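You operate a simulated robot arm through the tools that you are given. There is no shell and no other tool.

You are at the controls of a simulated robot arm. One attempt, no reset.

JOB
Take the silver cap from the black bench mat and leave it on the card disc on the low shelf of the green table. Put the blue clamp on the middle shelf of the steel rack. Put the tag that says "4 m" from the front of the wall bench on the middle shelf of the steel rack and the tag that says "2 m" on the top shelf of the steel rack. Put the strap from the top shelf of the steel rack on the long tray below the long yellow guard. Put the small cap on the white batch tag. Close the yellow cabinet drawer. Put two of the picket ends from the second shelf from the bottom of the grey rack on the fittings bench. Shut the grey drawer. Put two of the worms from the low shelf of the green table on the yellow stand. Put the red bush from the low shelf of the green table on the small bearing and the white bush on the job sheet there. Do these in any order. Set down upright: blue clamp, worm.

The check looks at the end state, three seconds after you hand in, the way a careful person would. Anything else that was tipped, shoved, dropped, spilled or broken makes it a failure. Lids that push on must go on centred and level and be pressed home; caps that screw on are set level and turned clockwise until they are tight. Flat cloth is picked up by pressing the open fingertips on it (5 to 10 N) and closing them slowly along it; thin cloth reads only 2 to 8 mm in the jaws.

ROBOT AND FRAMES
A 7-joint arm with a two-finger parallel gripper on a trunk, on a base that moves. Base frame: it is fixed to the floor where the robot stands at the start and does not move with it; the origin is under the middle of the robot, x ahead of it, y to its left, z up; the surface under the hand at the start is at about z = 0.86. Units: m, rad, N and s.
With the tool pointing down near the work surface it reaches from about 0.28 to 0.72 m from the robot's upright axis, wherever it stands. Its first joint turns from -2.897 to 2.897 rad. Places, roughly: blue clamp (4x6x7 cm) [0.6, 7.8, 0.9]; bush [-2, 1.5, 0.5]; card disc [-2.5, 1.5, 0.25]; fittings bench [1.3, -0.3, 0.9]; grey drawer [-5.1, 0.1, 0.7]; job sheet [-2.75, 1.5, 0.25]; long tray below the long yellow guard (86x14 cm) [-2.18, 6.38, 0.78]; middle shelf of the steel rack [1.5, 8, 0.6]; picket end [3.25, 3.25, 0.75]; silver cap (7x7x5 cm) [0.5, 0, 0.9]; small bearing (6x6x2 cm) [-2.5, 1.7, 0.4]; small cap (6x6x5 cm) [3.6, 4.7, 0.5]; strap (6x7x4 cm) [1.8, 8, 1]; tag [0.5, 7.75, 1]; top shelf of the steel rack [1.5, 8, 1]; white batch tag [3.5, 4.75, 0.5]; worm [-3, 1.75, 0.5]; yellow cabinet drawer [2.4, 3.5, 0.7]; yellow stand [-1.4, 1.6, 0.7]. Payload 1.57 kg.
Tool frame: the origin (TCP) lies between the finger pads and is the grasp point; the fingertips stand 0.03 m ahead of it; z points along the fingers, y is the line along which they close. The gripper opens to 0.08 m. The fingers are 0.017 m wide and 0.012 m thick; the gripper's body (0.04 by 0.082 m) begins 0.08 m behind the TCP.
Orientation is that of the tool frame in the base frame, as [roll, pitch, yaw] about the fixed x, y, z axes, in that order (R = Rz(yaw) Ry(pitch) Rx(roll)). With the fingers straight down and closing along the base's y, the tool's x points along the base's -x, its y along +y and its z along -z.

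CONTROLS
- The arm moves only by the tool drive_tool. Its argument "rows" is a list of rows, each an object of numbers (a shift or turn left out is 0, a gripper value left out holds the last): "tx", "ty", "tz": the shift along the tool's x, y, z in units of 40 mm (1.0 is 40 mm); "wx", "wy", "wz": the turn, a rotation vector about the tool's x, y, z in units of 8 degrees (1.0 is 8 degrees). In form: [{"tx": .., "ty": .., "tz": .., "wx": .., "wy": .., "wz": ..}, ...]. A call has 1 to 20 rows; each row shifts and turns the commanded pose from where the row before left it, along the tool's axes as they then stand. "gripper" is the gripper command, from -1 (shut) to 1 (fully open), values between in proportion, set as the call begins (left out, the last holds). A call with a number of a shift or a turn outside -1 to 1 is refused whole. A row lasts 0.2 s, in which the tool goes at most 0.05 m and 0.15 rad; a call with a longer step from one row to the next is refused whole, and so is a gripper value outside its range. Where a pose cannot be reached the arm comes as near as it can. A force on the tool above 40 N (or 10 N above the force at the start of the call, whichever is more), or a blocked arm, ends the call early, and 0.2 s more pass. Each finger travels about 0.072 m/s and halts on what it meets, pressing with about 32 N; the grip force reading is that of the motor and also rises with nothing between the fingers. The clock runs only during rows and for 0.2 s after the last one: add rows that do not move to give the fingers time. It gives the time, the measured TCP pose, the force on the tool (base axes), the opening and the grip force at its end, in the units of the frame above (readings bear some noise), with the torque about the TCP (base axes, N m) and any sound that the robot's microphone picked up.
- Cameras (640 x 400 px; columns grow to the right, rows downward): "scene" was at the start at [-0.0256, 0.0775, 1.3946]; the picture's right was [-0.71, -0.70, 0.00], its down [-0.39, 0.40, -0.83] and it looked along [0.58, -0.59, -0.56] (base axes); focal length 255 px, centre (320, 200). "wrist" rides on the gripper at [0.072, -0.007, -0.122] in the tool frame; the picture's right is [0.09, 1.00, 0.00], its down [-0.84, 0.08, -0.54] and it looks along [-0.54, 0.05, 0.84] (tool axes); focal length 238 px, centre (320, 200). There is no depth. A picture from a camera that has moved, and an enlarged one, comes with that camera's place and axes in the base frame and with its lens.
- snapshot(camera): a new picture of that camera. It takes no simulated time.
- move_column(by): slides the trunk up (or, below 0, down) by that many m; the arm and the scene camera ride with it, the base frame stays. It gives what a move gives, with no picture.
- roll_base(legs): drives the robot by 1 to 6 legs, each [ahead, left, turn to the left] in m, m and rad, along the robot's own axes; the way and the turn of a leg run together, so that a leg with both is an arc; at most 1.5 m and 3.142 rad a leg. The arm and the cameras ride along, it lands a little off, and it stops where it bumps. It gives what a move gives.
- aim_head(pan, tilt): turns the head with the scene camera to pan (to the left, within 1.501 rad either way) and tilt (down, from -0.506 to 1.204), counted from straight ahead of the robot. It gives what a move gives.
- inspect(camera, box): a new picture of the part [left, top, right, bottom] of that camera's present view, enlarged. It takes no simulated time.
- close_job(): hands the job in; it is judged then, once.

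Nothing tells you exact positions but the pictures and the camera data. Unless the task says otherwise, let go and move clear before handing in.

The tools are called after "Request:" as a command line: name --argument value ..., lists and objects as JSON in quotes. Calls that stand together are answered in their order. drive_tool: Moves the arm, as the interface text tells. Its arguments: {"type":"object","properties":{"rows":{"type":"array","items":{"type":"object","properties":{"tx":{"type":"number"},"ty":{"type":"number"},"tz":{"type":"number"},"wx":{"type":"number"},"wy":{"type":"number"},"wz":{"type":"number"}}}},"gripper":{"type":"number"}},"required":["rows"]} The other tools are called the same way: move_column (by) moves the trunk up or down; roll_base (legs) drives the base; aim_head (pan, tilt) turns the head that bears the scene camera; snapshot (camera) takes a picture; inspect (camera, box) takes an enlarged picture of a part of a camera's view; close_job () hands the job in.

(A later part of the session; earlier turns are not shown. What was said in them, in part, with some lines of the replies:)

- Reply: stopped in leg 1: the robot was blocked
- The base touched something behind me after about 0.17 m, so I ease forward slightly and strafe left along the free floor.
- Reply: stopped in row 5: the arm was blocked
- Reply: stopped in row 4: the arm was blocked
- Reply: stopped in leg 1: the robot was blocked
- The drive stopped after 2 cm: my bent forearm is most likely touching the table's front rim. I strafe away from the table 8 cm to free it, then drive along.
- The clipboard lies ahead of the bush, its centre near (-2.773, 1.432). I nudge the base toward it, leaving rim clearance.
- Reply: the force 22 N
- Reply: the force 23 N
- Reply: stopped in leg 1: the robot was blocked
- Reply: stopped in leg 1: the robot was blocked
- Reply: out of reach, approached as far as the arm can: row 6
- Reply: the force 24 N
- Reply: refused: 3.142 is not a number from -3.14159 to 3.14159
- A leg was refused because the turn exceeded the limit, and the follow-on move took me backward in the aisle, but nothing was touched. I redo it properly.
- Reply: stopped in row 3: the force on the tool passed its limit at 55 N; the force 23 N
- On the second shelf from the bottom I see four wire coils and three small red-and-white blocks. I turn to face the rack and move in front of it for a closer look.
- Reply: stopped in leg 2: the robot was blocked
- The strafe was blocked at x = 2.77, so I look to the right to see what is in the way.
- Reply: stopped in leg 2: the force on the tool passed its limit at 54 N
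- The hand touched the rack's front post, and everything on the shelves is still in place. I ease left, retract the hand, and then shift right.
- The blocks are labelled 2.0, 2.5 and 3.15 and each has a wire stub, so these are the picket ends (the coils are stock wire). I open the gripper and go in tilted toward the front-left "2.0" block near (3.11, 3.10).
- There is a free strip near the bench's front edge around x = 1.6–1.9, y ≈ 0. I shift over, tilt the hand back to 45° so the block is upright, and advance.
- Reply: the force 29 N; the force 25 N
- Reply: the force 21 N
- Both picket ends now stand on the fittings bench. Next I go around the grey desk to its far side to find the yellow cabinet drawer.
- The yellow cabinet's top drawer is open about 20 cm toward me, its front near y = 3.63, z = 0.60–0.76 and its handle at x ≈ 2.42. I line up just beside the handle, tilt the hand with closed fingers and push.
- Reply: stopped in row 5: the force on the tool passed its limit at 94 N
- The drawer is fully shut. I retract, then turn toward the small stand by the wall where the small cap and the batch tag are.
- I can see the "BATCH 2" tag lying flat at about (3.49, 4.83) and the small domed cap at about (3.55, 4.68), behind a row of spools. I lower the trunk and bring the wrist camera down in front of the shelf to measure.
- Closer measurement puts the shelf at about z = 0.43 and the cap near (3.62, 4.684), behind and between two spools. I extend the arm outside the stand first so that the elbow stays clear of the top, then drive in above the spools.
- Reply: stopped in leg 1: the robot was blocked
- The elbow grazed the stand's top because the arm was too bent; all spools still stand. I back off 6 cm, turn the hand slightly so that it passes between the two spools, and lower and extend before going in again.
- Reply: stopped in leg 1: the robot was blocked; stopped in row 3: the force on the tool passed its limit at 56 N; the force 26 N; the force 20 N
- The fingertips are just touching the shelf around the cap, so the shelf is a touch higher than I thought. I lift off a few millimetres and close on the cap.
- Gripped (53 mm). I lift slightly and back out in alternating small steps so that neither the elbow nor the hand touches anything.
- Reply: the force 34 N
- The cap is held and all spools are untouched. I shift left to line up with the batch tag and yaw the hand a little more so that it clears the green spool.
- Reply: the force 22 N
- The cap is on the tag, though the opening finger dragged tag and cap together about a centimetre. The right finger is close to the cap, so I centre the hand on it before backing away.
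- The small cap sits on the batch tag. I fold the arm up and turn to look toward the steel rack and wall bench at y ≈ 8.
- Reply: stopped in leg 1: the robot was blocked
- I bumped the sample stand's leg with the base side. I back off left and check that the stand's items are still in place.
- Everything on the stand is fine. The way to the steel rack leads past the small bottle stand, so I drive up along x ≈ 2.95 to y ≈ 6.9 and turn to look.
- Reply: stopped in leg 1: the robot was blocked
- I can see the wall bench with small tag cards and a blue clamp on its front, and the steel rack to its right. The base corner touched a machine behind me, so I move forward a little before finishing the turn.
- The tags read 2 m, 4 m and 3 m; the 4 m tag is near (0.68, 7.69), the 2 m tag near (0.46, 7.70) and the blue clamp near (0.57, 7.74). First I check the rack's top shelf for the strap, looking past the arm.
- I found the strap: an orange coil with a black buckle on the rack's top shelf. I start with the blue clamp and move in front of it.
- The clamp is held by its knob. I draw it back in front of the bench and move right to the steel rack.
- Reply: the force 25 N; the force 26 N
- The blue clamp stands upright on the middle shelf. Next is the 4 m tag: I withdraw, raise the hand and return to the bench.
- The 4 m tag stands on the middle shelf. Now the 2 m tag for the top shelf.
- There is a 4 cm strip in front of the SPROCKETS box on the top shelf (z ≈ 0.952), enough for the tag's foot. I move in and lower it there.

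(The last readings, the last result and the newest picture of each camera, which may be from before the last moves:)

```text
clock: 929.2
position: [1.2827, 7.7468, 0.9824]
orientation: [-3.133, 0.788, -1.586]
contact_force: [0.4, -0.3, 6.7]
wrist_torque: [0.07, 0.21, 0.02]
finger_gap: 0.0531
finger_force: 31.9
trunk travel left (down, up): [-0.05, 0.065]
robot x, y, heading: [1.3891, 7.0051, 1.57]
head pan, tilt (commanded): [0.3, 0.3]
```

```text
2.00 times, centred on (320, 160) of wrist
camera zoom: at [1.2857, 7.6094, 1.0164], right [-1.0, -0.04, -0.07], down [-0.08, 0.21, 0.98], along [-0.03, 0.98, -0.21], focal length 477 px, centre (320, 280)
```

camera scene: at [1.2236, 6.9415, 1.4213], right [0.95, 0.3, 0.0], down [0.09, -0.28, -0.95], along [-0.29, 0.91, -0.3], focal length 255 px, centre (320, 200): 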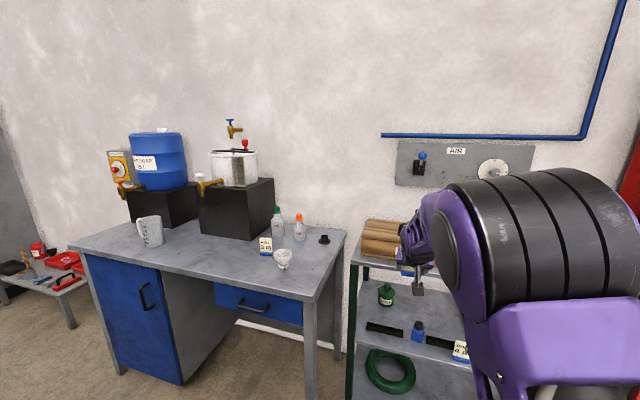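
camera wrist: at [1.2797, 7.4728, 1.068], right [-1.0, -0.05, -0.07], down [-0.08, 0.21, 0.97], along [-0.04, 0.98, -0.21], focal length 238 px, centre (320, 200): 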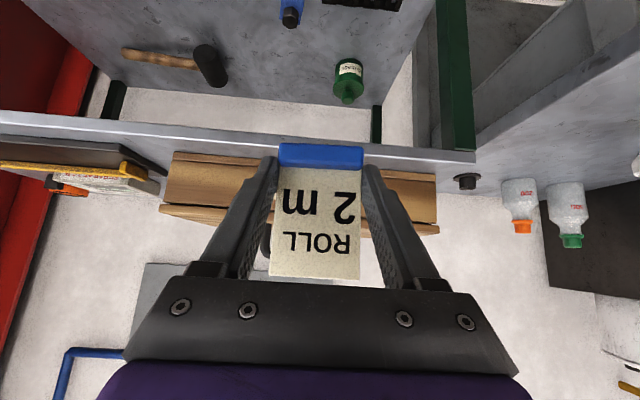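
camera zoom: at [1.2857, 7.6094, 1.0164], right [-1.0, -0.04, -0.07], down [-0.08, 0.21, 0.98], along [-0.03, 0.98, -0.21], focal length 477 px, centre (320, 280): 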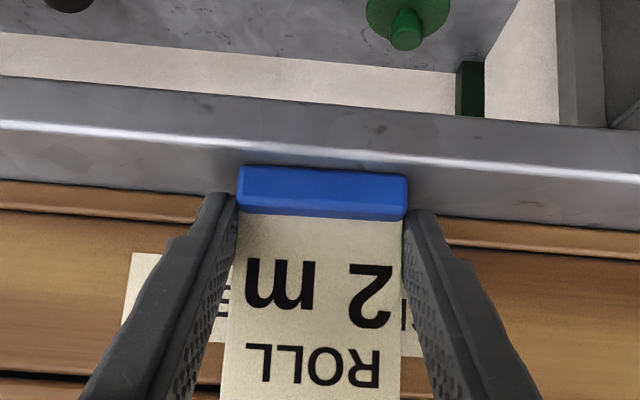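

Request:
drive_tool --rows '[{}, {}, {}]' --gripper 1

Request:
drive_tool --rows '[{"tz": -0.5}, {"tz": -0.9}, {"tz": -0.8}, {}]'

Request:
snapshot --camera "wrist"

```text
clock: 930.0
position: [1.2808, 7.7455, 0.9801]
orientation: [-3.132, 0.785, -1.584]
contact_force: [0.3, -1.0, -0.6]
wrist_torque: [0.0, 0.02, 0.03]
finger_gap: 0.0802
finger_force: 0.1
trunk travel left (down, up): [-0.05, 0.065]
robot x, y, heading: [1.3865, 7.0002, 1.574]
head pan, tilt (commanded): [0.3, 0.3]
```

```text
clock: 931.0
position: [1.2815, 7.6843, 1.0418]
orientation: [-3.133, 0.786, -1.583]
contact_force: [0.6, -0.2, 0.3]
wrist_torque: [-0.01, 0.01, -0.02]
finger_gap: 0.0801
finger_force: 0.1
trunk travel left (down, up): [-0.05, 0.065]
robot x, y, heading: [1.3911, 7.0052, 1.576]
head pan, tilt (commanded): [0.3, 0.3]
```

```text
taken
camera wrist: at [1.2842, 7.5464, 1.0776], right [-1.0, -0.04, -0.07], down [-0.08, 0.21, 0.97], along [-0.03, 0.98, -0.21], focal length 238 px, centre (320, 200)
```

wrist: 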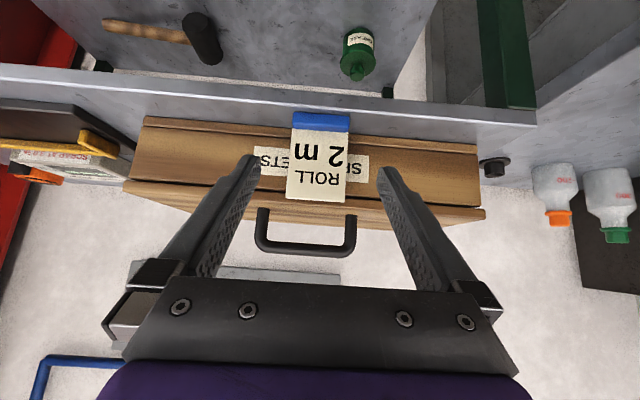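

The 2 m tag stands on the top shelf. Now the strap: I back off, bring the hand upright at a higher level and move to the right end of the rack.

Request:
roll_base --legs '[[-0.08, 0, 0]]'

Request:
drive_tool --rows '[{"tx": 0.1, "tz": -0.8, "wy": 0.703}, {"tx": 0.15, "tz": -0.8, "wy": 0.703}, {"tx": 0.2, "tz": -0.8, "wy": 0.703}, {"tx": 0.25, "tz": -0.8, "wy": 0.703}, {"tx": 0.3, "tz": -0.7, "wy": 0.703}, {"tx": 0.35, "tz": -0.6, "wy": 0.703}, {"tx": 0.4, "tz": -0.4, "wy": 0.703}, {"tx": 0.4, "tz": -0.3, "wy": 0.703}, {}]'

Request:
roll_base --legs '[[0, -0.48, 0]]'

Request:
snapshot --camera "wrist"

Request:
aim_head --pan 0.0 --tilt 0.4

Request:
snapshot --camera "scene"

```text
clock: 932.1
position: [1.2814, 7.606, 1.0424]
orientation: [-3.133, 0.785, -1.586]
contact_force: [0.0, -0.2, -0.5]
wrist_torque: [0.0, -0.02, -0.02]
finger_gap: 0.0802
finger_force: 0.1
trunk travel left (down, up): [-0.05, 0.065]
robot x, y, heading: [1.3864, 6.9252, 1.573]
head pan, tilt (commanded): [0.3, 0.3]
```

```text
clock: 934.1
position: [1.276, 7.4283, 1.192]
orientation: [-3.137, -0.001, -1.593]
contact_force: [-0.7, 0.6, -0.4]
wrist_torque: [0.01, -0.02, 0.05]
finger_gap: 0.0802
finger_force: 0.0
trunk travel left (down, up): [-0.05, 0.065]
robot x, y, heading: [1.3884, 6.9243, 1.571]
head pan, tilt (commanded): [0.3, 0.3]
```

```text
clock: 939.2
position: [1.7572, 7.429, 1.1909]
orientation: [-3.134, 0.002, -1.595]
contact_force: [-0.4, 0.5, 0.8]
wrist_torque: [-0.01, 0.02, 0.01]
finger_gap: 0.0799
finger_force: 0.0
trunk travel left (down, up): [-0.05, 0.065]
robot x, y, heading: [1.8684, 6.925, 1.569]
head pan, tilt (commanded): [0.3, 0.3]
```

```text
taken
camera wrist: at [1.762, 7.3566, 1.3135], right [-1.0, -0.07, -0.01], down [-0.06, 0.84, 0.54], along [-0.03, 0.54, -0.84], focal length 238 px, centre (320, 200)
```

wrist: 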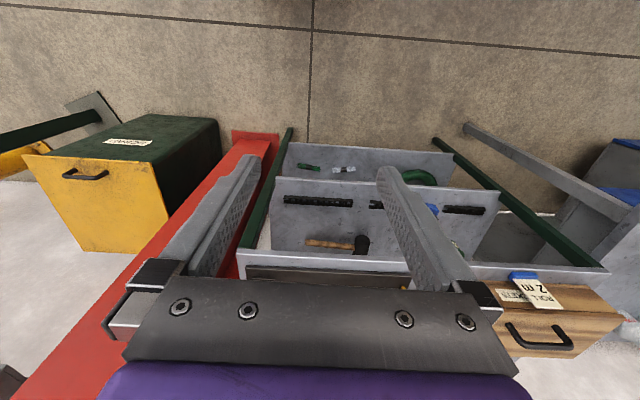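

```text
clock: 940.0
position: [1.7573, 7.4286, 1.1915]
orientation: [-3.135, 0.0, -1.596]
contact_force: [0.6, -0.7, -0.2]
wrist_torque: [0.03, -0.02, 0.0]
finger_gap: 0.0798
finger_force: 0.1
trunk travel left (down, up): [-0.05, 0.065]
robot x, y, heading: [1.8687, 6.927, 1.566]
head pan, tilt (commanded): [0.0, 0.4]
```

```text
taken
camera scene: at [1.7318, 6.9279, 1.4121], right [1.0, 0.0, 0.0], down [0.0, -0.39, -0.92], along [0.0, 0.92, -0.39], focal length 255 px, centre (320, 200)
```

scene: 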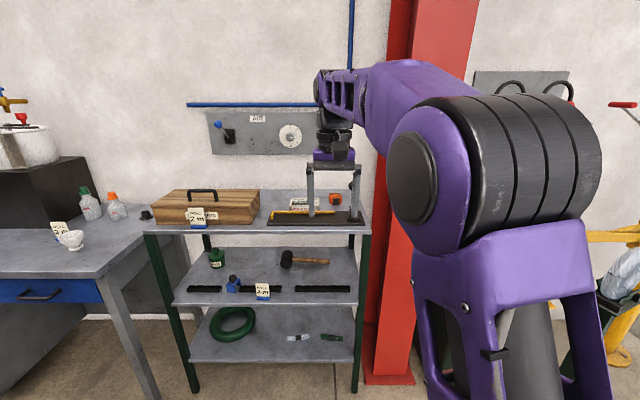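

Request:
roll_base --legs '[[0.38, 0, 0.004]]'

Request:
snapshot --camera "wrist"

Request:
snapshot --camera "scene"

```text
clock: 942.4
position: [1.7554, 7.8086, 1.1916]
orientation: [-3.136, 0.001, -1.591]
contact_force: [0.6, -0.1, 0.7]
wrist_torque: [0.02, -0.04, -0.01]
finger_gap: 0.0799
finger_force: 0.1
trunk travel left (down, up): [-0.05, 0.065]
robot x, y, heading: [1.868, 7.3068, 1.575]
head pan, tilt (commanded): [0.0, 0.4]
```

```text
taken
camera wrist: at [1.7605, 7.7351, 1.3136], right [-1.0, -0.07, -0.01], down [-0.06, 0.84, 0.54], along [-0.03, 0.54, -0.84], focal length 238 px, centre (320, 200)
```

wrist: 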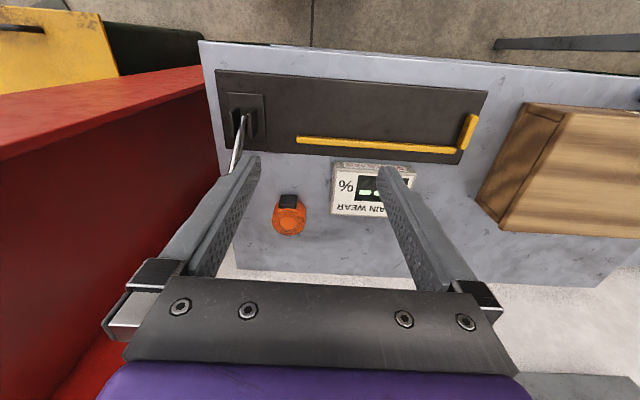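

```text
taken
camera scene: at [1.7316, 7.3063, 1.4121], right [1.0, 0.0, 0.0], down [0.0, -0.39, -0.92], along [0.0, 0.92, -0.39], focal length 255 px, centre (320, 200)
```

scene: 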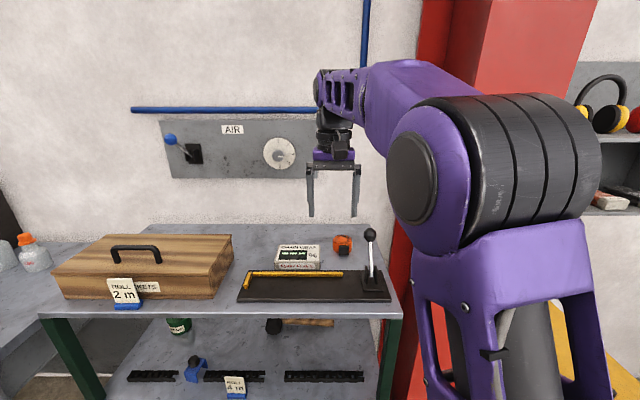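

The strap coil is centred near (1.80, 7.985). I move above it at the current height and check before descending.

Request:
drive_tool --rows '[{"tx": -0.886, "ty": -0.206}, {"tx": -0.886, "ty": -0.206}, {"tx": -0.886, "ty": -0.206}, {"tx": -0.886, "ty": -0.206}, {"tx": -0.886, "ty": -0.206}, {"tz": 0.8}, {"tz": 0.8}, {}]'

Request:
snapshot --camera "wrist"

Request:
snapshot --camera "scene"

```text
clock: 944.2
position: [1.7957, 7.9316, 1.1127]
orientation: [-3.136, 0.003, -1.591]
contact_force: [0.0, -0.2, 0.2]
wrist_torque: [-0.01, 0.01, 0.0]
finger_gap: 0.08
finger_force: 0.0
out of reach, approached as far as the arm can: row 4, 5
trunk travel left (down, up): [-0.05, 0.065]
robot x, y, heading: [1.8693, 7.3011, 1.576]
head pan, tilt (commanded): [0.0, 0.4]
```

```text
taken
camera wrist: at [1.8003, 7.8591, 1.2349], right [-1.0, -0.07, -0.01], down [-0.06, 0.84, 0.54], along [-0.03, 0.54, -0.84], focal length 238 px, centre (320, 200)
```

wrist: 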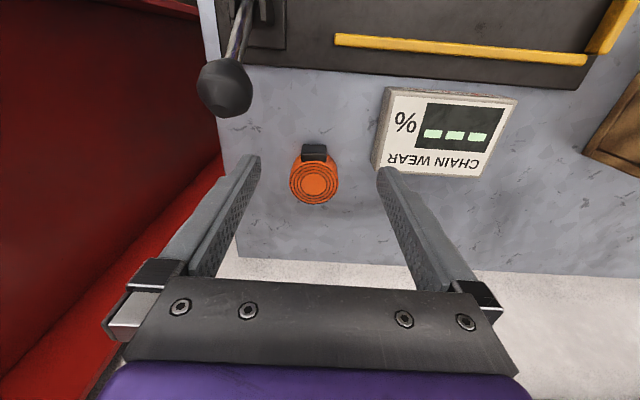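

```text
taken
camera scene: at [1.7316, 7.3063, 1.4121], right [1.0, 0.0, 0.0], down [0.0, -0.39, -0.92], along [0.0, 0.92, -0.39], focal length 255 px, centre (320, 200)
```

scene: 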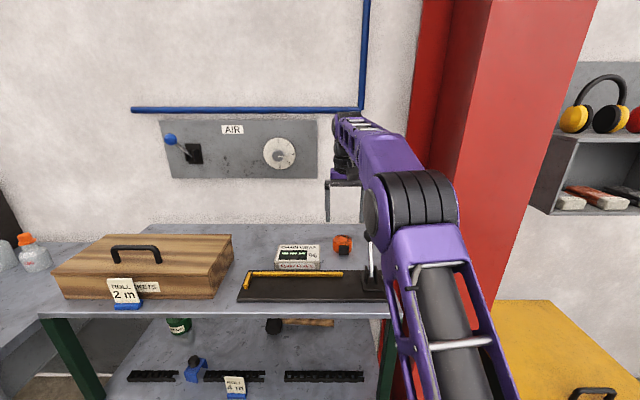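

Request:
roll_base --legs '[[0.055, 0, 0]]'

Request:
drive_tool --rows '[{"tz": 0.6, "ty": -0.05, "tx": -0.03}, {"tz": 0.6, "ty": -0.05}, {}]'

Request:
snapshot --camera "wrist"

```text
clock: 945.2
position: [1.7958, 7.9851, 1.1142]
orientation: [-3.136, 0.001, -1.593]
contact_force: [-0.5, -1.4, -0.9]
wrist_torque: [0.04, 0.0, 0.0]
finger_gap: 0.0799
finger_force: 0.0
trunk travel left (down, up): [-0.05, 0.065]
robot x, y, heading: [1.8665, 7.3572, 1.573]
head pan, tilt (commanded): [0.0, 0.4]
```

```text
clock: 946.0
position: [1.799, 7.9855, 1.0652]
orientation: [-3.137, 0.003, -1.594]
contact_force: [0.3, -0.2, 0.5]
wrist_torque: [0.02, 0.01, 0.02]
finger_gap: 0.0802
finger_force: 0.0
trunk travel left (down, up): [-0.05, 0.065]
robot x, y, heading: [1.8696, 7.3609, 1.576]
head pan, tilt (commanded): [0.0, 0.4]
```

```text
taken
camera wrist: at [1.8043, 7.9147, 1.187], right [-1.0, -0.07, -0.01], down [-0.06, 0.84, 0.54], along [-0.03, 0.54, -0.84], focal length 238 px, centre (320, 200)
```

wrist: 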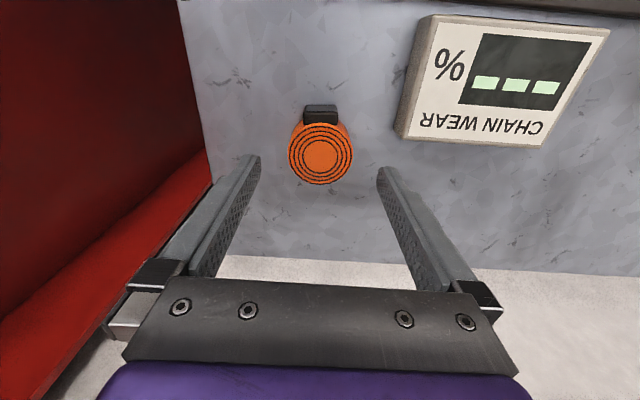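

Request:
drive_tool --rows '[{"tz": 0.6, "tx": -0.12}, {"tz": 0.6, "tx": -0.12}, {"tz": 0.65}, {}]'

Request:
snapshot --camera "wrist"

```text
clock: 947.0
position: [1.8011, 7.9968, 0.9909]
orientation: [-3.133, 0.002, -1.591]
contact_force: [0.5, 0.7, 0.1]
wrist_torque: [-0.02, 0.0, 0.03]
finger_gap: 0.0802
finger_force: 0.0
trunk travel left (down, up): [-0.05, 0.065]
robot x, y, heading: [1.8704, 7.3575, 1.574]
head pan, tilt (commanded): [0.0, 0.4]
```

```text
taken
camera wrist: at [1.8058, 7.9245, 1.1132], right [-1.0, -0.07, -0.01], down [-0.06, 0.84, 0.54], along [-0.03, 0.54, -0.84], focal length 238 px, centre (320, 200)
```

wrist: 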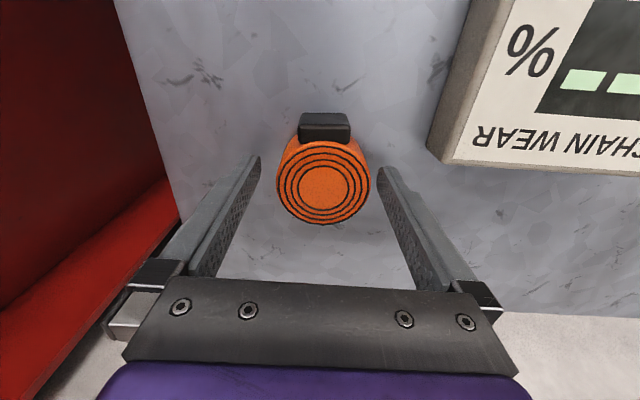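

Request:
drive_tool --rows '[{"tz": 0.12}, {}]'

Request:
drive_tool --rows '[{}, {}, {}, {}]' --gripper -1

Request:
drive_tool --rows '[{"tz": -0.3}, {"tz": -0.7}, {"tz": -0.9}, {"tz": -0.9}, {"tz": -0.9}, {}]'

Request:
snapshot --camera "wrist"

```text
clock: 947.6
position: [1.8013, 7.9957, 0.9868]
orientation: [-3.135, -0.001, -1.591]
contact_force: [0.3, 0.0, 0.6]
wrist_torque: [0.02, 0.02, 0.0]
finger_gap: 0.0799
finger_force: 0.1
trunk travel left (down, up): [-0.05, 0.065]
robot x, y, heading: [1.8706, 7.3592, 1.571]
head pan, tilt (commanded): [0.0, 0.4]
```

```text
clock: 948.6
position: [1.8022, 7.9967, 0.9869]
orientation: [-3.137, 0.001, -1.593]
contact_force: [0.4, -0.1, 0.5]
wrist_torque: [0.03, 0.08, 0.01]
finger_gap: 0.0585
finger_force: 32.3
trunk travel left (down, up): [-0.05, 0.065]
robot x, y, heading: [1.8712, 7.3579, 1.568]
head pan, tilt (commanded): [0.0, 0.4]
```

```text
clock: 950.0
position: [1.802, 7.9969, 1.1352]
orientation: [-3.136, 0.0, -1.591]
contact_force: [0.4, -0.1, -1.9]
wrist_torque: [-0.01, 0.02, 0.0]
finger_gap: 0.0584
finger_force: 32.3
trunk travel left (down, up): [-0.05, 0.065]
robot x, y, heading: [1.8734, 7.3572, 1.576]
head pan, tilt (commanded): [0.0, 0.4]
```

```text
taken
camera wrist: at [1.8056, 7.9249, 1.2561], right [-1.0, -0.07, -0.01], down [-0.06, 0.84, 0.54], along [-0.03, 0.54, -0.84], focal length 238 px, centre (320, 200)
```

wrist: 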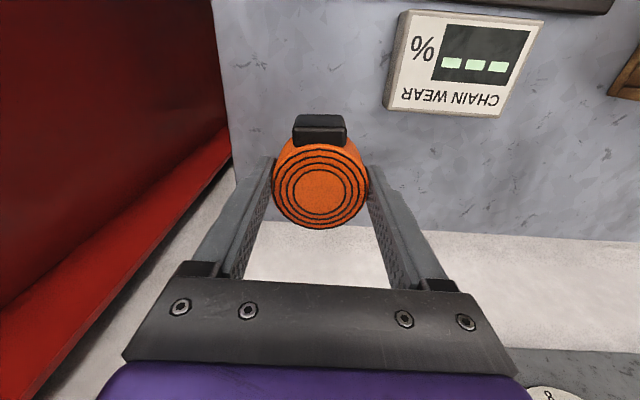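

The strap is held. I back away from the rack, retract, and turn into the aisle toward the long tray.

Request:
roll_base --legs '[[-0.36, 0, 0]]'

Request:
drive_tool --rows '[{"tx": 0.9, "ty": -0.25}, {"tx": 0.9, "ty": -0.25}, {"tx": 0.9, "ty": -0.25}, {"tx": 0.9, "ty": -0.25}, {"tx": 0.6, "ty": -0.25}, {}]'

Request:
roll_base --legs '[[0, 0, 1.57]]'

Request:
aim_head --pan 0.3 --tilt 0.35

Request:
snapshot --camera "scene"

```text
clock: 952.3
position: [1.801, 7.6345, 1.1335]
orientation: [-3.135, 0.001, -1.592]
contact_force: [0.3, -0.8, -1.9]
wrist_torque: [-0.01, -0.02, -0.01]
finger_gap: 0.0583
finger_force: 31.5
trunk travel left (down, up): [-0.05, 0.065]
robot x, y, heading: [1.8697, 6.996, 1.574]
head pan, tilt (commanded): [0.0, 0.4]
```

```text
clock: 953.7
position: [1.8486, 7.4658, 1.1347]
orientation: [-3.136, 0.002, -1.592]
contact_force: [0.9, 0.4, -1.9]
wrist_torque: [-0.02, 0.03, 0.0]
finger_gap: 0.0583
finger_force: 32.1
trunk travel left (down, up): [-0.05, 0.065]
robot x, y, heading: [1.8688, 7.0006, 1.576]
head pan, tilt (commanded): [0.0, 0.4]
```

```text
clock: 958.0
position: [1.4009, 6.9682, 1.1343]
orientation: [-3.136, 0.0, -0.009]
contact_force: [0.4, -0.3, -1.6]
wrist_torque: [-0.02, 0.0, -0.01]
finger_gap: 0.0585
finger_force: 32.1
trunk travel left (down, up): [-0.05, 0.065]
robot x, y, heading: [1.8707, 6.9952, -3.126]
head pan, tilt (commanded): [0.0, 0.4]
```

```text
clock: 958.8
position: [1.4008, 6.9685, 1.1354]
orientation: [-3.134, 0.0, -0.011]
contact_force: [-0.3, -0.4, -1.7]
wrist_torque: [0.01, -0.02, 0.02]
finger_gap: 0.0585
finger_force: 32.1
trunk travel left (down, up): [-0.05, 0.065]
robot x, y, heading: [1.8724, 6.9964, -3.13]
head pan, tilt (commanded): [0.3, 0.351]
```

```text
taken
camera scene: at [1.8757, 6.8287, 1.4166], right [-0.31, 0.95, 0.0], down [0.33, 0.11, -0.94], along [-0.89, -0.29, -0.34], focal length 255 px, centre (320, 200)
```

scene: 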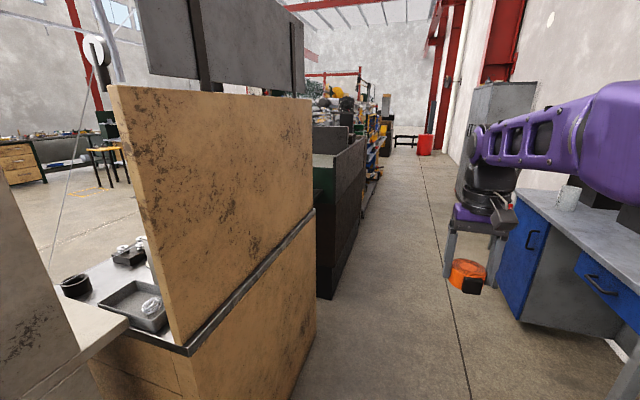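

Request:
roll_base --legs '[[1.3, 0, 0], [1.3, 0.0, 0]]'

Request:
snapshot --camera "scene"

```text
clock: 971.5
position: [-1.1927, 6.9189, 1.1342]
orientation: [-3.136, 0.001, -0.002]
contact_force: [-0.4, 0.6, -1.4]
wrist_torque: [0.01, -0.01, -0.01]
finger_gap: 0.0582
finger_force: 31.9
trunk travel left (down, up): [-0.05, 0.065]
robot x, y, heading: [-0.7262, 6.9521, -3.118]
head pan, tilt (commanded): [0.3, 0.351]
```

```text
taken
camera scene: at [-0.7172, 6.7838, 1.4166], right [-0.32, 0.95, 0.0], down [0.33, 0.11, -0.94], along [-0.89, -0.3, -0.34], focal length 255 px, centre (320, 200)
```

scene: 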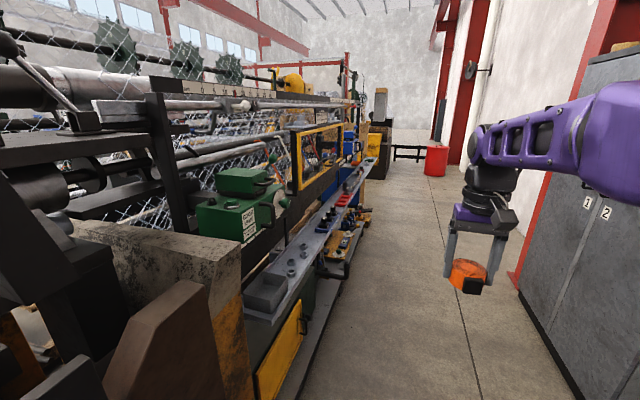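

Request:
roll_base --legs '[[0.55, 0, 0]]'

Request:
aim_head --pan 0.7 --tilt 0.5

Request:
snapshot --camera "scene"

Request:
aim_head --pan 1.4 --tilt 0.5

Request:
snapshot --camera "scene"

```text
clock: 974.7
position: [-1.7431, 6.9082, 1.1345]
orientation: [-3.134, 0.001, -0.002]
contact_force: [-0.3, -0.2, -1.6]
wrist_torque: [0.01, 0.01, 0.01]
finger_gap: 0.0586
finger_force: 32.0
trunk travel left (down, up): [-0.05, 0.065]
robot x, y, heading: [-1.2766, 6.9398, -3.119]
head pan, tilt (commanded): [0.3, 0.351]
```

```text
clock: 975.5
position: [-1.7439, 6.9088, 1.1332]
orientation: [-3.134, 0.001, 0.0]
contact_force: [0.6, -0.2, -1.5]
wrist_torque: [-0.02, -0.03, 0.0]
finger_gap: 0.0583
finger_force: 31.8
trunk travel left (down, up): [-0.05, 0.065]
robot x, y, heading: [-1.2763, 6.9399, -3.12]
head pan, tilt (commanded): [0.7, 0.499]
```

```text
taken
camera scene: at [-1.2487, 6.7416, 1.403], right [-0.66, 0.75, 0.0], down [0.36, 0.32, -0.88], along [-0.66, -0.58, -0.48], focal length 255 px, centre (320, 200)
```

scene: 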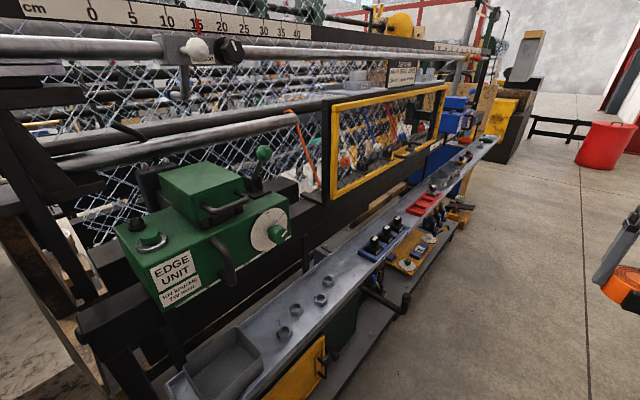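

```text
clock: 976.6
position: [-1.7442, 6.9087, 1.1327]
orientation: [-3.135, 0.001, -0.002]
contact_force: [-0.4, 0.8, -0.9]
wrist_torque: [-0.02, 0.01, -0.01]
finger_gap: 0.0582
finger_force: 32.1
trunk travel left (down, up): [-0.05, 0.065]
robot x, y, heading: [-1.2736, 6.9418, -3.119]
head pan, tilt (commanded): [1.4, 0.499]
```

```text
taken
camera scene: at [-1.194, 6.7117, 1.403], right [-0.99, 0.15, 0.0], down [0.07, 0.47, -0.88], along [-0.13, -0.87, -0.48], focal length 255 px, centre (320, 200)
```

scene: 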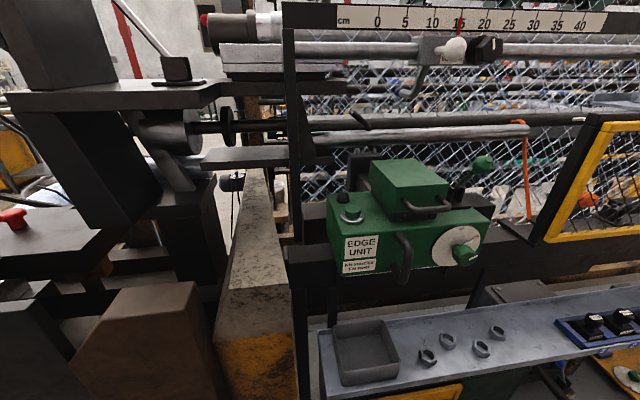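

Request:
aim_head --pan 0.8 --tilt 0.5

Request:
inspect --camera "scene" --box '[300, 60, 540, 240]'

Request:
inspect --camera "scene" --box '[300, 180, 500, 340]'

```text
clock: 977.6
position: [-1.7447, 6.9092, 1.1341]
orientation: [-3.135, 0.0, -0.003]
contact_force: [-0.7, -0.1, -1.1]
wrist_torque: [0.0, 0.01, 0.03]
finger_gap: 0.0584
finger_force: 31.8
trunk travel left (down, up): [-0.05, 0.065]
robot x, y, heading: [-1.2765, 6.9384, -3.123]
head pan, tilt (commanded): [0.799, 0.499]
```

```text
2.22 times, centred on (420, 150) of scene
camera zoom: at [-1.2423, 6.735, 1.403], right [-0.73, 0.68, 0.0], down [0.33, 0.35, -0.88], along [-0.6, -0.64, -0.48], focal length 566 px, centre (98, 311)
```

zoom: 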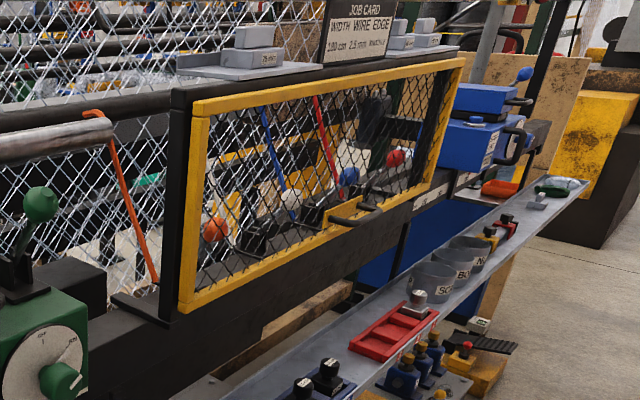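

```text
2.50 times, centred on (400, 260) of scene
camera zoom: at [-1.2423, 6.735, 1.403], right [-0.73, 0.68, 0.0], down [0.33, 0.35, -0.88], along [-0.6, -0.64, -0.48], focal length 637 px, centre (120, 50)
```

zoom: 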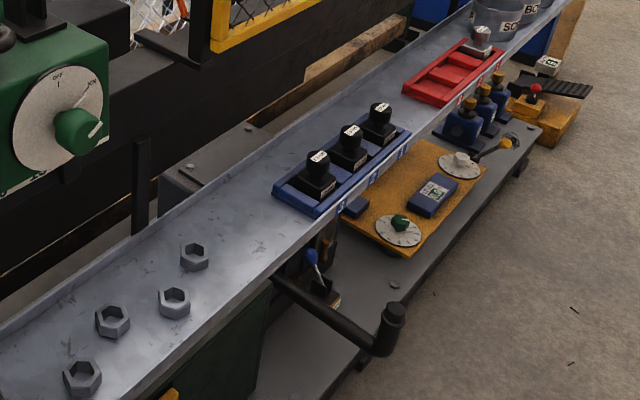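

The grey ledge below the yellow-framed guard is the long tray, and it has a clear gap near x = -2.22 between a blue block and a red tray. I drive level with it and turn to face it.

Request:
roll_base --legs '[[0.97, -0.1, 0], [0, 0, 1.55]]'

Request:
aim_head --pan 0.0 --tilt 0.6

Request:
snapshot --camera "scene"

Request:
snapshot --camera "wrist"

```text
clock: 986.5
position: [-2.2251, 6.5454, 1.1337]
orientation: [-3.135, 0.0, 1.542]
contact_force: [-0.2, 1.2, -1.4]
wrist_torque: [0.01, -0.02, -0.02]
finger_gap: 0.0587
finger_force: 31.7
trunk travel left (down, up): [-0.05, 0.065]
robot x, y, heading: [-2.2419, 7.0143, -1.576]
head pan, tilt (commanded): [0.799, 0.499]
```

```text
clock: 987.6
position: [-2.2258, 6.5464, 1.1347]
orientation: [-3.135, -0.001, 1.543]
contact_force: [-0.8, 0.0, -1.8]
wrist_torque: [0.0, -0.01, 0.02]
finger_gap: 0.0583
finger_force: 32.6
trunk travel left (down, up): [-0.05, 0.065]
robot x, y, heading: [-2.2397, 7.011, -1.577]
head pan, tilt (commanded): [0.0, 0.6]
```

```text
taken
camera scene: at [-2.1011, 7.0156, 1.3939], right [-1.0, 0.0, 0.0], down [0.0, 0.56, -0.83], along [0.0, -0.83, -0.56], focal length 255 px, centre (320, 200)
```

scene: 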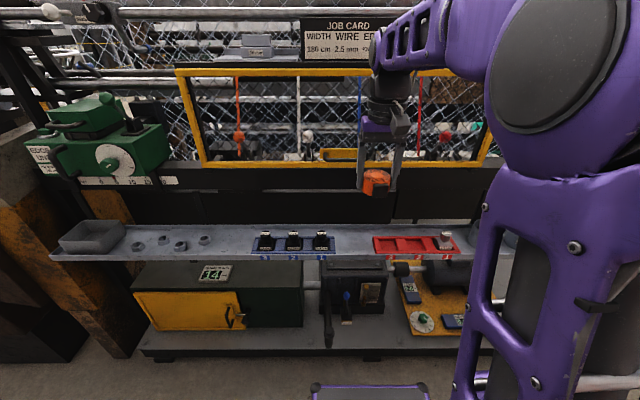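

```text
taken
camera wrist: at [-2.2288, 6.6172, 1.2562], right [1.0, 0.06, -0.01], down [0.06, -0.84, 0.54], along [0.03, -0.54, -0.84], focal length 238 px, centre (320, 200)
```

wrist: 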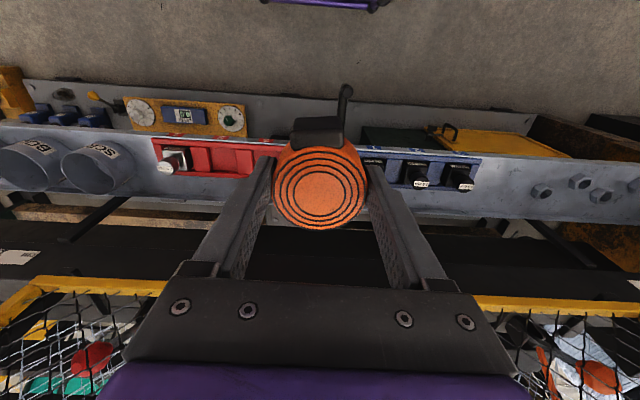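

Request:
drive_tool --rows '[{"tx": -0.95, "ty": 0.08}, {"tx": -0.95, "ty": 0.08}, {"tx": -0.95, "ty": 0.08}, {"tz": 0.9}, {"tz": 0.9}, {"tz": 0.9}, {"tz": 0.9}, {}]'

Request:
snapshot --camera "wrist"

Request:
snapshot --camera "scene"

```text
clock: 989.4
position: [-2.2202, 6.4343, 0.9872]
orientation: [-3.134, -0.006, 1.542]
contact_force: [-1.3, 20.3, -11.3]
wrist_torque: [-1.8, 0.03, 0.27]
finger_gap: 0.0583
finger_force: 31.9
trunk travel left (down, up): [-0.05, 0.065]
robot x, y, heading: [-2.2437, 7.0176, -1.574]
head pan, tilt (commanded): [0.0, 0.6]
```

```text
taken
camera wrist: at [-2.2238, 6.5054, 1.1098], right [1.0, 0.06, -0.01], down [0.06, -0.84, 0.54], along [0.03, -0.54, -0.84], focal length 238 px, centre (320, 200)
```

wrist: 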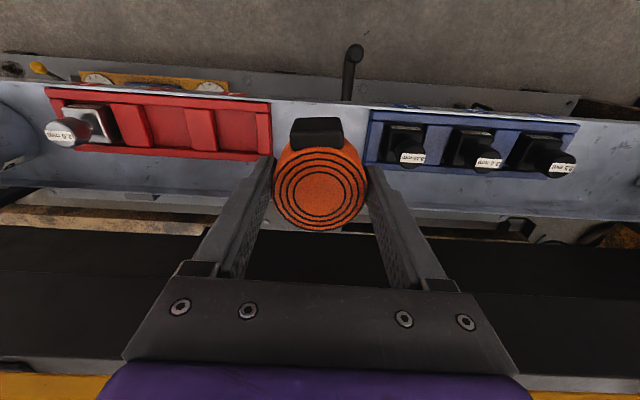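

```text
taken
camera scene: at [-2.1012, 7.0171, 1.3935], right [-1.0, 0.0, 0.0], down [0.0, 0.56, -0.83], along [0.0, -0.83, -0.56], focal length 255 px, centre (320, 200)
```

scene: 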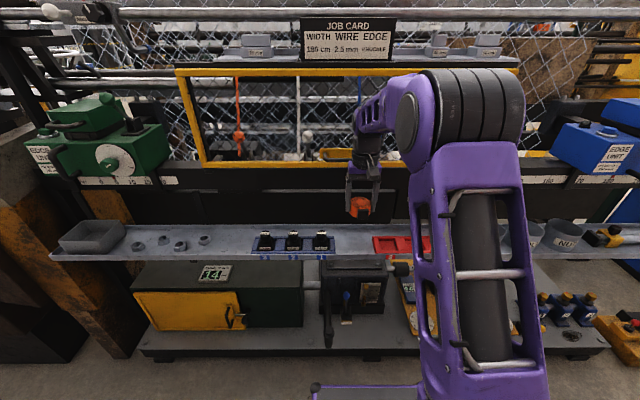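

Contact: the hand touched the guard's handle, which sticks out further than I judged. I back away, descend in front of the tray, lean the hand back about 10° and slide in underneath.

Request:
drive_tool --rows '[{"tx": 0.8}, {"tx": 0.9}, {"tz": 0.8}, {"tz": 0.8}, {"tz": 0.8}, {"tz": 0.6, "wy": -0.65}, {"tz": 0.2, "wy": -0.65}, {}]'

Request:
snapshot --camera "wrist"

Request:
snapshot --camera "scene"

```text
clock: 991.2
position: [-2.219, 6.4977, 0.8612]
orientation: [-3.137, 0.184, 1.545]
contact_force: [0.6, 0.7, -0.8]
wrist_torque: [0.01, 0.03, 0.04]
finger_gap: 0.0584
finger_force: 32.9
trunk travel left (down, up): [-0.05, 0.065]
robot x, y, heading: [-2.2452, 7.0125, -1.579]
head pan, tilt (commanded): [0.0, 0.6]
```

```text
taken
camera wrist: at [-2.2219, 6.5912, 0.9688], right [1.0, 0.06, -0.02], down [0.06, -0.73, 0.68], along [0.03, -0.68, -0.73], focal length 238 px, centre (320, 200)
```

wrist: 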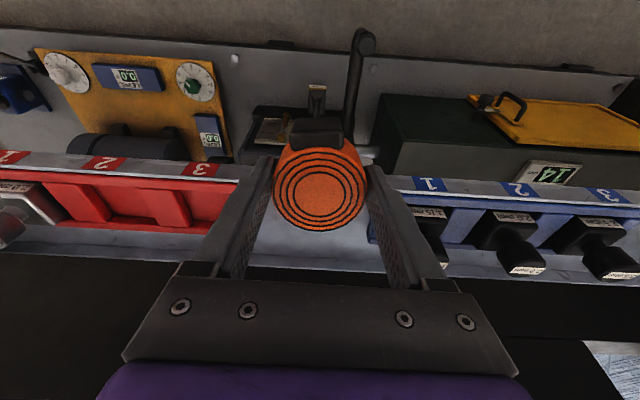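

```text
taken
camera scene: at [-2.1012, 7.0156, 1.3939], right [-1.0, 0.0, 0.0], down [0.0, 0.56, -0.83], along [0.0, -0.83, -0.56], focal length 255 px, centre (320, 200)
```

scene: 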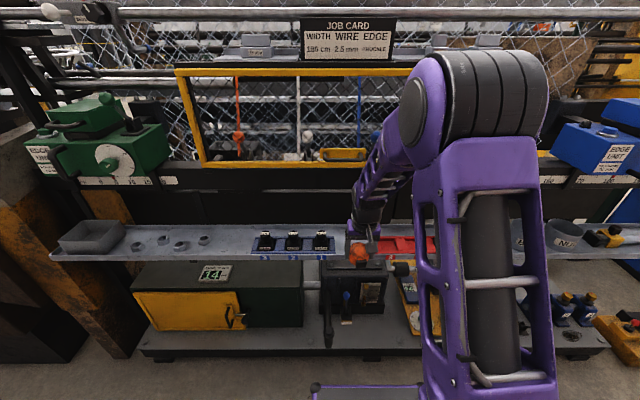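

Request:
drive_tool --rows '[{"tx": -0.787, "tz": 0.146}, {"tx": -0.787, "tz": 0.146}, {"tx": -0.787, "tz": 0.146}, {}]'

Request:
snapshot --camera "wrist"

Request:
inspect --camera "scene" --box '[240, 130, 440, 290]'

```text
clock: 992.2
position: [-2.2203, 6.4012, 0.8613]
orientation: [-3.135, 0.181, 1.543]
contact_force: [0.8, 0.1, -1.1]
wrist_torque: [-0.01, 0.01, -0.02]
finger_gap: 0.0582
finger_force: 32.5
trunk travel left (down, up): [-0.05, 0.065]
robot x, y, heading: [-2.2454, 7.0148, -1.583]
head pan, tilt (commanded): [0.0, 0.6]
```

```text
taken
camera wrist: at [-2.2239, 6.495, 0.9686], right [1.0, 0.06, -0.02], down [0.06, -0.73, 0.68], along [0.03, -0.68, -0.73], focal length 238 px, centre (320, 200)
```

wrist: 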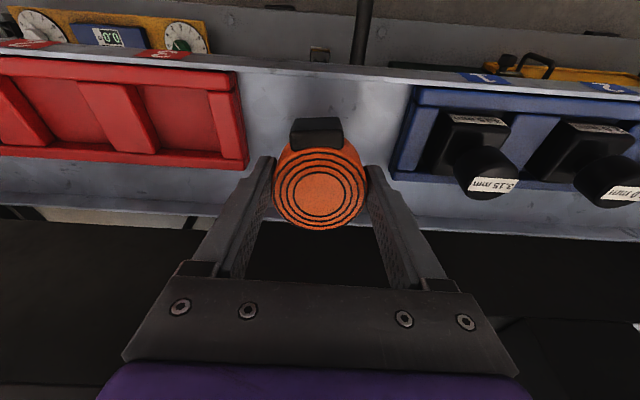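

```text
2.50 times, centred on (340, 210) of scene
camera zoom: at [-2.1012, 7.0155, 1.3939], right [-1.0, 0.0, 0.0], down [0.0, 0.57, -0.82], along [0.0, -0.82, -0.57], focal length 637 px, centre (270, 175)
```

zoom: 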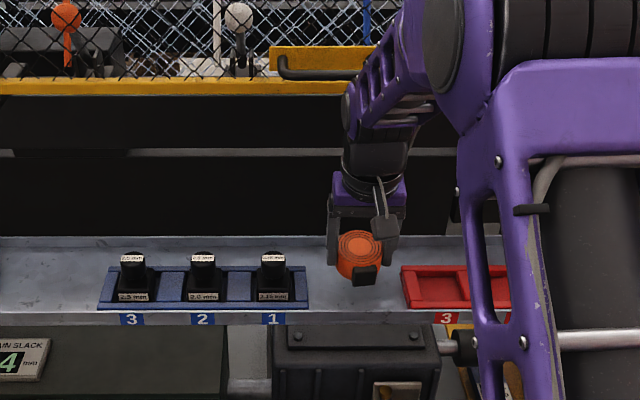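

Request:
drive_tool --rows '[{"tx": -0.5, "tz": 0.093}, {"tx": 0.055, "tz": 0.3}, {"tx": 0.055, "tz": 0.3}, {}]'

Request:
drive_tool --rows '[{"tx": 0.015, "tz": 0.09}, {}]'

Request:
snapshot --camera "wrist"

```text
clock: 993.2
position: [-2.2218, 6.3822, 0.8376]
orientation: [-3.134, 0.183, 1.543]
contact_force: [0.0, -0.1, -1.1]
wrist_torque: [-0.03, 0.01, 0.01]
finger_gap: 0.0583
finger_force: 31.7
trunk travel left (down, up): [-0.05, 0.065]
robot x, y, heading: [-2.2418, 7.0134, -1.58]
head pan, tilt (commanded): [0.0, 0.6]
```

```text
clock: 993.8
position: [-2.2211, 6.3816, 0.8335]
orientation: [-3.134, 0.18, 1.544]
contact_force: [0.0, 0.2, -1.1]
wrist_torque: [0.0, 0.0, 0.0]
finger_gap: 0.058
finger_force: 31.9
trunk travel left (down, up): [-0.05, 0.065]
robot x, y, heading: [-2.2414, 7.0123, -1.573]
head pan, tilt (commanded): [0.0, 0.6]
```

```text
taken
camera wrist: at [-2.2251, 6.4745, 0.941], right [1.0, 0.06, -0.02], down [0.06, -0.73, 0.68], along [0.03, -0.68, -0.73], focal length 238 px, centre (320, 200)
```

wrist: 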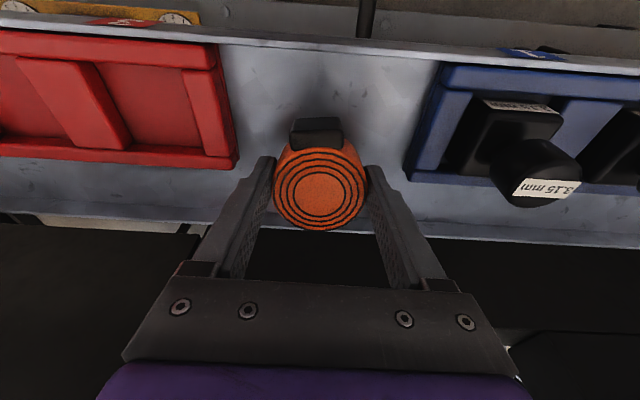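

Request:
drive_tool --rows '[{"tx": 0.014, "tz": 0.075}, {}]'

Request:
drive_tool --rows '[{"tx": 0.014, "tz": 0.075}, {}]'

Request:
drive_tool --rows '[{"tx": 0.014, "tz": 0.075}, {}]'

Request:
drive_tool --rows '[{"tx": 0.014, "tz": 0.075}, {}]'

```text
clock: 994.4
position: [-2.2223, 6.3814, 0.831]
orientation: [-3.135, 0.182, 1.543]
contact_force: [-0.7, -0.9, -1.0]
wrist_torque: [0.03, -0.01, 0.03]
finger_gap: 0.0582
finger_force: 31.6
trunk travel left (down, up): [-0.05, 0.065]
robot x, y, heading: [-2.24, 7.017, -1.574]
head pan, tilt (commanded): [0.0, 0.6]
```

```text
clock: 995.0
position: [-2.2224, 6.3812, 0.8279]
orientation: [-3.136, 0.18, 1.543]
contact_force: [-0.2, 0.1, -1.6]
wrist_torque: [0.02, -0.03, -0.01]
finger_gap: 0.0584
finger_force: 32.1
trunk travel left (down, up): [-0.05, 0.065]
robot x, y, heading: [-2.2432, 7.0177, -1.583]
head pan, tilt (commanded): [0.0, 0.6]
```

```text
clock: 995.6
position: [-2.2224, 6.3818, 0.8258]
orientation: [-3.133, 0.182, 1.543]
contact_force: [-0.7, 0.4, -0.6]
wrist_torque: [0.0, 0.01, -0.01]
finger_gap: 0.0586
finger_force: 31.9
trunk travel left (down, up): [-0.05, 0.065]
robot x, y, heading: [-2.2429, 7.0124, -1.574]
head pan, tilt (commanded): [0.0, 0.6]
```

```text
clock: 996.2
position: [-2.2214, 6.382, 0.8234]
orientation: [-3.136, 0.181, 1.544]
contact_force: [0.4, 0.3, -1.2]
wrist_torque: [-0.01, 0.0, 0.01]
finger_gap: 0.0582
finger_force: 32.1
trunk travel left (down, up): [-0.05, 0.065]
robot x, y, heading: [-2.2418, 7.0128, -1.58]
head pan, tilt (commanded): [0.0, 0.6]
```

Request:
drive_tool --rows '[{"tx": 0.014, "tz": 0.075}, {}]'

Request:
drive_tool --rows '[{"tx": 0.014, "tz": 0.075}, {}]'

Request:
drive_tool --rows '[{"tx": 0.014, "tz": 0.075}, {}]'

Request:
snapshot --camera "wrist"

```text
clock: 996.8
position: [-2.2211, 6.3821, 0.8205]
orientation: [-3.134, 0.185, 1.544]
contact_force: [0.3, 0.8, 7.1]
wrist_torque: [0.27, -0.1, 0.02]
finger_gap: 0.0582
finger_force: 32.3
trunk travel left (down, up): [-0.05, 0.065]
robot x, y, heading: [-2.2419, 7.0158, -1.58]
head pan, tilt (commanded): [0.0, 0.6]
```

```text
clock: 997.4
position: [-2.2214, 6.3802, 0.819]
orientation: [-3.136, 0.189, 1.544]
contact_force: [0.5, 3.8, 26.0]
wrist_torque: [0.69, -0.03, -0.01]
finger_gap: 0.0584
finger_force: 32.1
trunk travel left (down, up): [-0.05, 0.065]
robot x, y, heading: [-2.2455, 7.0132, -1.578]
head pan, tilt (commanded): [0.0, 0.6]
```

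```text
clock: 998.0
position: [-2.2217, 6.3807, 0.8157]
orientation: [-3.137, 0.189, 1.543]
contact_force: [0.8, -7.5, 26.3]
wrist_torque: [0.28, -0.09, -0.04]
finger_gap: 0.0584
finger_force: 32.0
trunk travel left (down, up): [-0.05, 0.065]
robot x, y, heading: [-2.2428, 7.0146, -1.575]
head pan, tilt (commanded): [0.0, 0.6]
```

```text
taken
camera wrist: at [-2.2253, 6.4744, 0.9219], right [1.0, 0.06, -0.02], down [0.06, -0.72, 0.69], along [0.03, -0.69, -0.72], focal length 238 px, centre (320, 200)
```

wrist: 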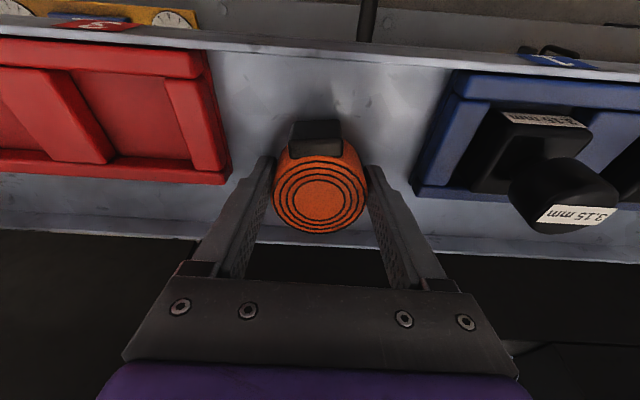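

Request:
drive_tool --rows '[{"tz": -0.06}, {}]'

Request:
drive_tool --rows '[{}, {}, {}]' --gripper 0.8

Request:
drive_tool --rows '[{"tz": -0.4}, {"tz": -0.6}, {"tz": -0.5}, {}]'

Request:
snapshot --camera "wrist"

```text
clock: 998.6
position: [-2.2223, 6.3824, 0.815]
orientation: [-3.134, 0.183, 1.543]
contact_force: [-0.3, -6.8, 14.1]
wrist_torque: [0.08, -0.07, -0.05]
finger_gap: 0.0581
finger_force: 32.3
trunk travel left (down, up): [-0.05, 0.065]
robot x, y, heading: [-2.2454, 7.0143, -1.576]
head pan, tilt (commanded): [0.0, 0.6]
```

```text
clock: 999.4
position: [-2.221, 6.3823, 0.8151]
orientation: [-3.135, 0.18, 1.541]
contact_force: [-0.4, -0.7, 0.3]
wrist_torque: [-0.01, 0.02, 0.01]
finger_gap: 0.0723
finger_force: 0.0
trunk travel left (down, up): [-0.05, 0.065]
robot x, y, heading: [-2.2441, 7.014, -1.575]
head pan, tilt (commanded): [0.0, 0.6]
```

```text
clock: 1000.4
position: [-2.2215, 6.3929, 0.8757]
orientation: [-3.135, 0.181, 1.544]
contact_force: [0.2, -0.2, -0.5]
wrist_torque: [0.01, -0.03, 0.01]
finger_gap: 0.072
finger_force: 0.1
trunk travel left (down, up): [-0.05, 0.065]
robot x, y, heading: [-2.243, 7.0146, -1.575]
head pan, tilt (commanded): [0.0, 0.6]
```

```text
taken
camera wrist: at [-2.2252, 6.4863, 0.9822], right [1.0, 0.06, -0.02], down [0.06, -0.73, 0.68], along [0.03, -0.68, -0.73], focal length 238 px, centre (320, 200)
```

wrist: 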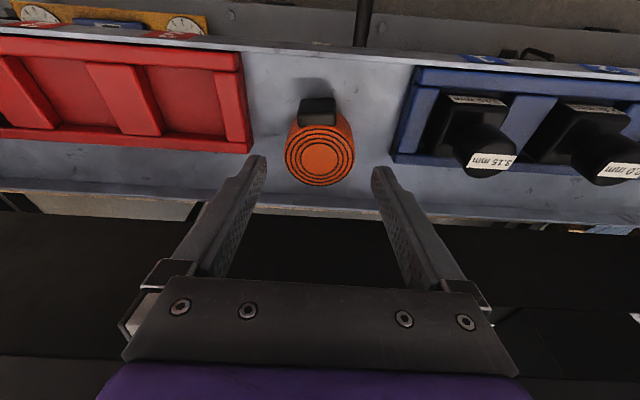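

Request:
drive_tool --rows '[{"tx": 0.7375, "tz": -0.135}, {"tx": 0.7375, "tz": -0.135}, {"tx": 0.7375, "tz": -0.135}, {"tx": 0.7375, "tz": -0.135}, {"tx": 0.5, "tz": -0.4}, {"tx": 0.3, "tz": -0.7}, {"tz": -0.9}, {"tz": -0.9}, {}]'

Request:
inspect --camera "scene" --box '[240, 130, 440, 290]'

Request:
inspect --camera "wrist" --box '[200, 60, 440, 210]'

```text
clock: 1002.4
position: [-2.2155, 6.5649, 0.9839]
orientation: [-3.135, 0.182, 1.543]
contact_force: [0.1, 0.0, -0.2]
wrist_torque: [0.01, -0.03, -0.02]
finger_gap: 0.0717
finger_force: 0.2
trunk travel left (down, up): [-0.05, 0.065]
robot x, y, heading: [-2.2446, 7.0154, -1.575]
head pan, tilt (commanded): [0.0, 0.6]
```

```text
2.50 times, centred on (340, 210) of scene
camera zoom: at [-2.1012, 7.0158, 1.3939], right [-1.0, 0.0, 0.0], down [0.0, 0.56, -0.83], along [0.0, -0.83, -0.56], focal length 637 px, centre (270, 175)
```

zoom: 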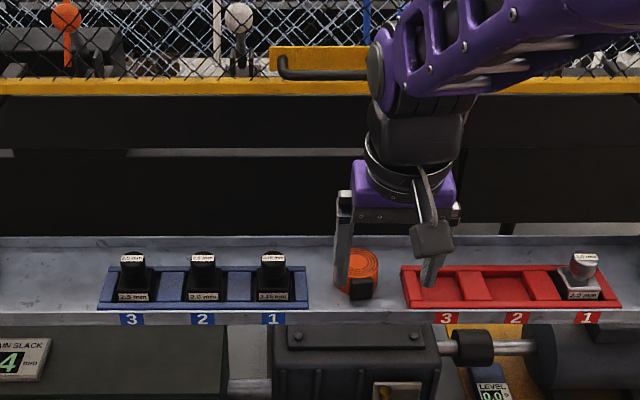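

```text
2.67 times, centred on (320, 135) of wrist
camera zoom: at [-2.2194, 6.6579, 1.0903], right [1.0, 0.06, -0.02], down [0.06, -0.73, 0.68], along [0.03, -0.68, -0.73], focal length 636 px, centre (320, 373)
```

zoom: 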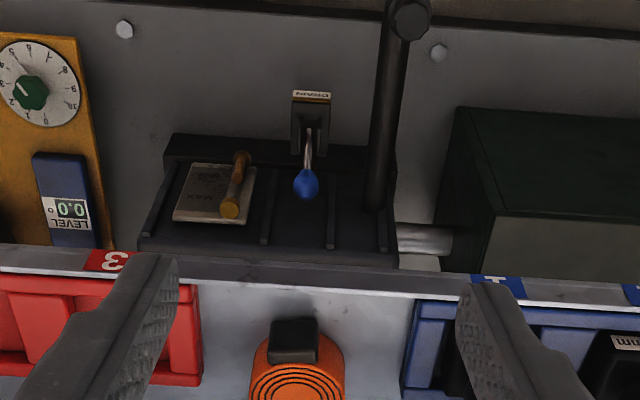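

The strap rests in the long tray, and everything else was checked as it was placed:
- **Shelf and stand items:** the silver cap is on the disc, the white bush on the job sheet, the red bush on the bearing, and both worms stand on the yellow stand.
- **Drawers:** I saw the grey drawer flush after backing off. The yellow one was flush at the end of the push, but I did not look again after letting go.
- **Picket ends and small cap:** two picket ends are on the fittings bench and the small cap is on the batch tag. The tag slid about a centimetre with the cap on it.
- **Steel rack:** the clamp and the 4 m tag are on the middle shelf, and the 2 m tag is on the top shelf.

Along the way the arm or base bumped a few fixed things; where I looked, nothing had moved. The hand is empty and clear, so I hand in.

Request:
close_job

```text
The job is handed in.
```

I've handed the job in with every task done. I checked each item by camera as I placed it, but did not go back for a final look at them all.

- **Green table:** The silver cap is on the card disc, the red bush is on the small bearing and the white bush is on the job sheet.
- **Yellow stand:** Two worms (50 mm and 60 mm) stand upright on it.
- **Steel rack:** The blue clamp stands upright on the middle shelf with the 4 m tag. The 2 m tag is on the top shelf.
- **Long tray:** The strap lies in the long tray under the yellow guard, between the blue block and the red tray.
- **Batch tag:** The small cap is on the white batch tag.
- **Fittings bench:** Two picket ends (2.0 and 3.15) stand on it. I took the labelled blocks with wire stubs to be the picket ends, since the coils on that shelf are stock wire.
- **Drawers:** Both are shut. I saw the grey one flush after I backed off. The yellow one was flush while I was still pushing, but I did not look again after letting go.

Three things could count against the result:
- **Batch tag moved:** It slid about 1.3 cm when the gripper opened, with the cap still centred on it.
- **Bumps:** The arm or base touched several fixed things, the hardest being a grey rack post at about 54 N. The others included the table rims, the spool stand, the splice table leg and the yellow guard's handle. Nothing had tipped or moved where I looked.
- **Yellow drawer push:** The last push peaked at 94 N when the drawer hit its stop.
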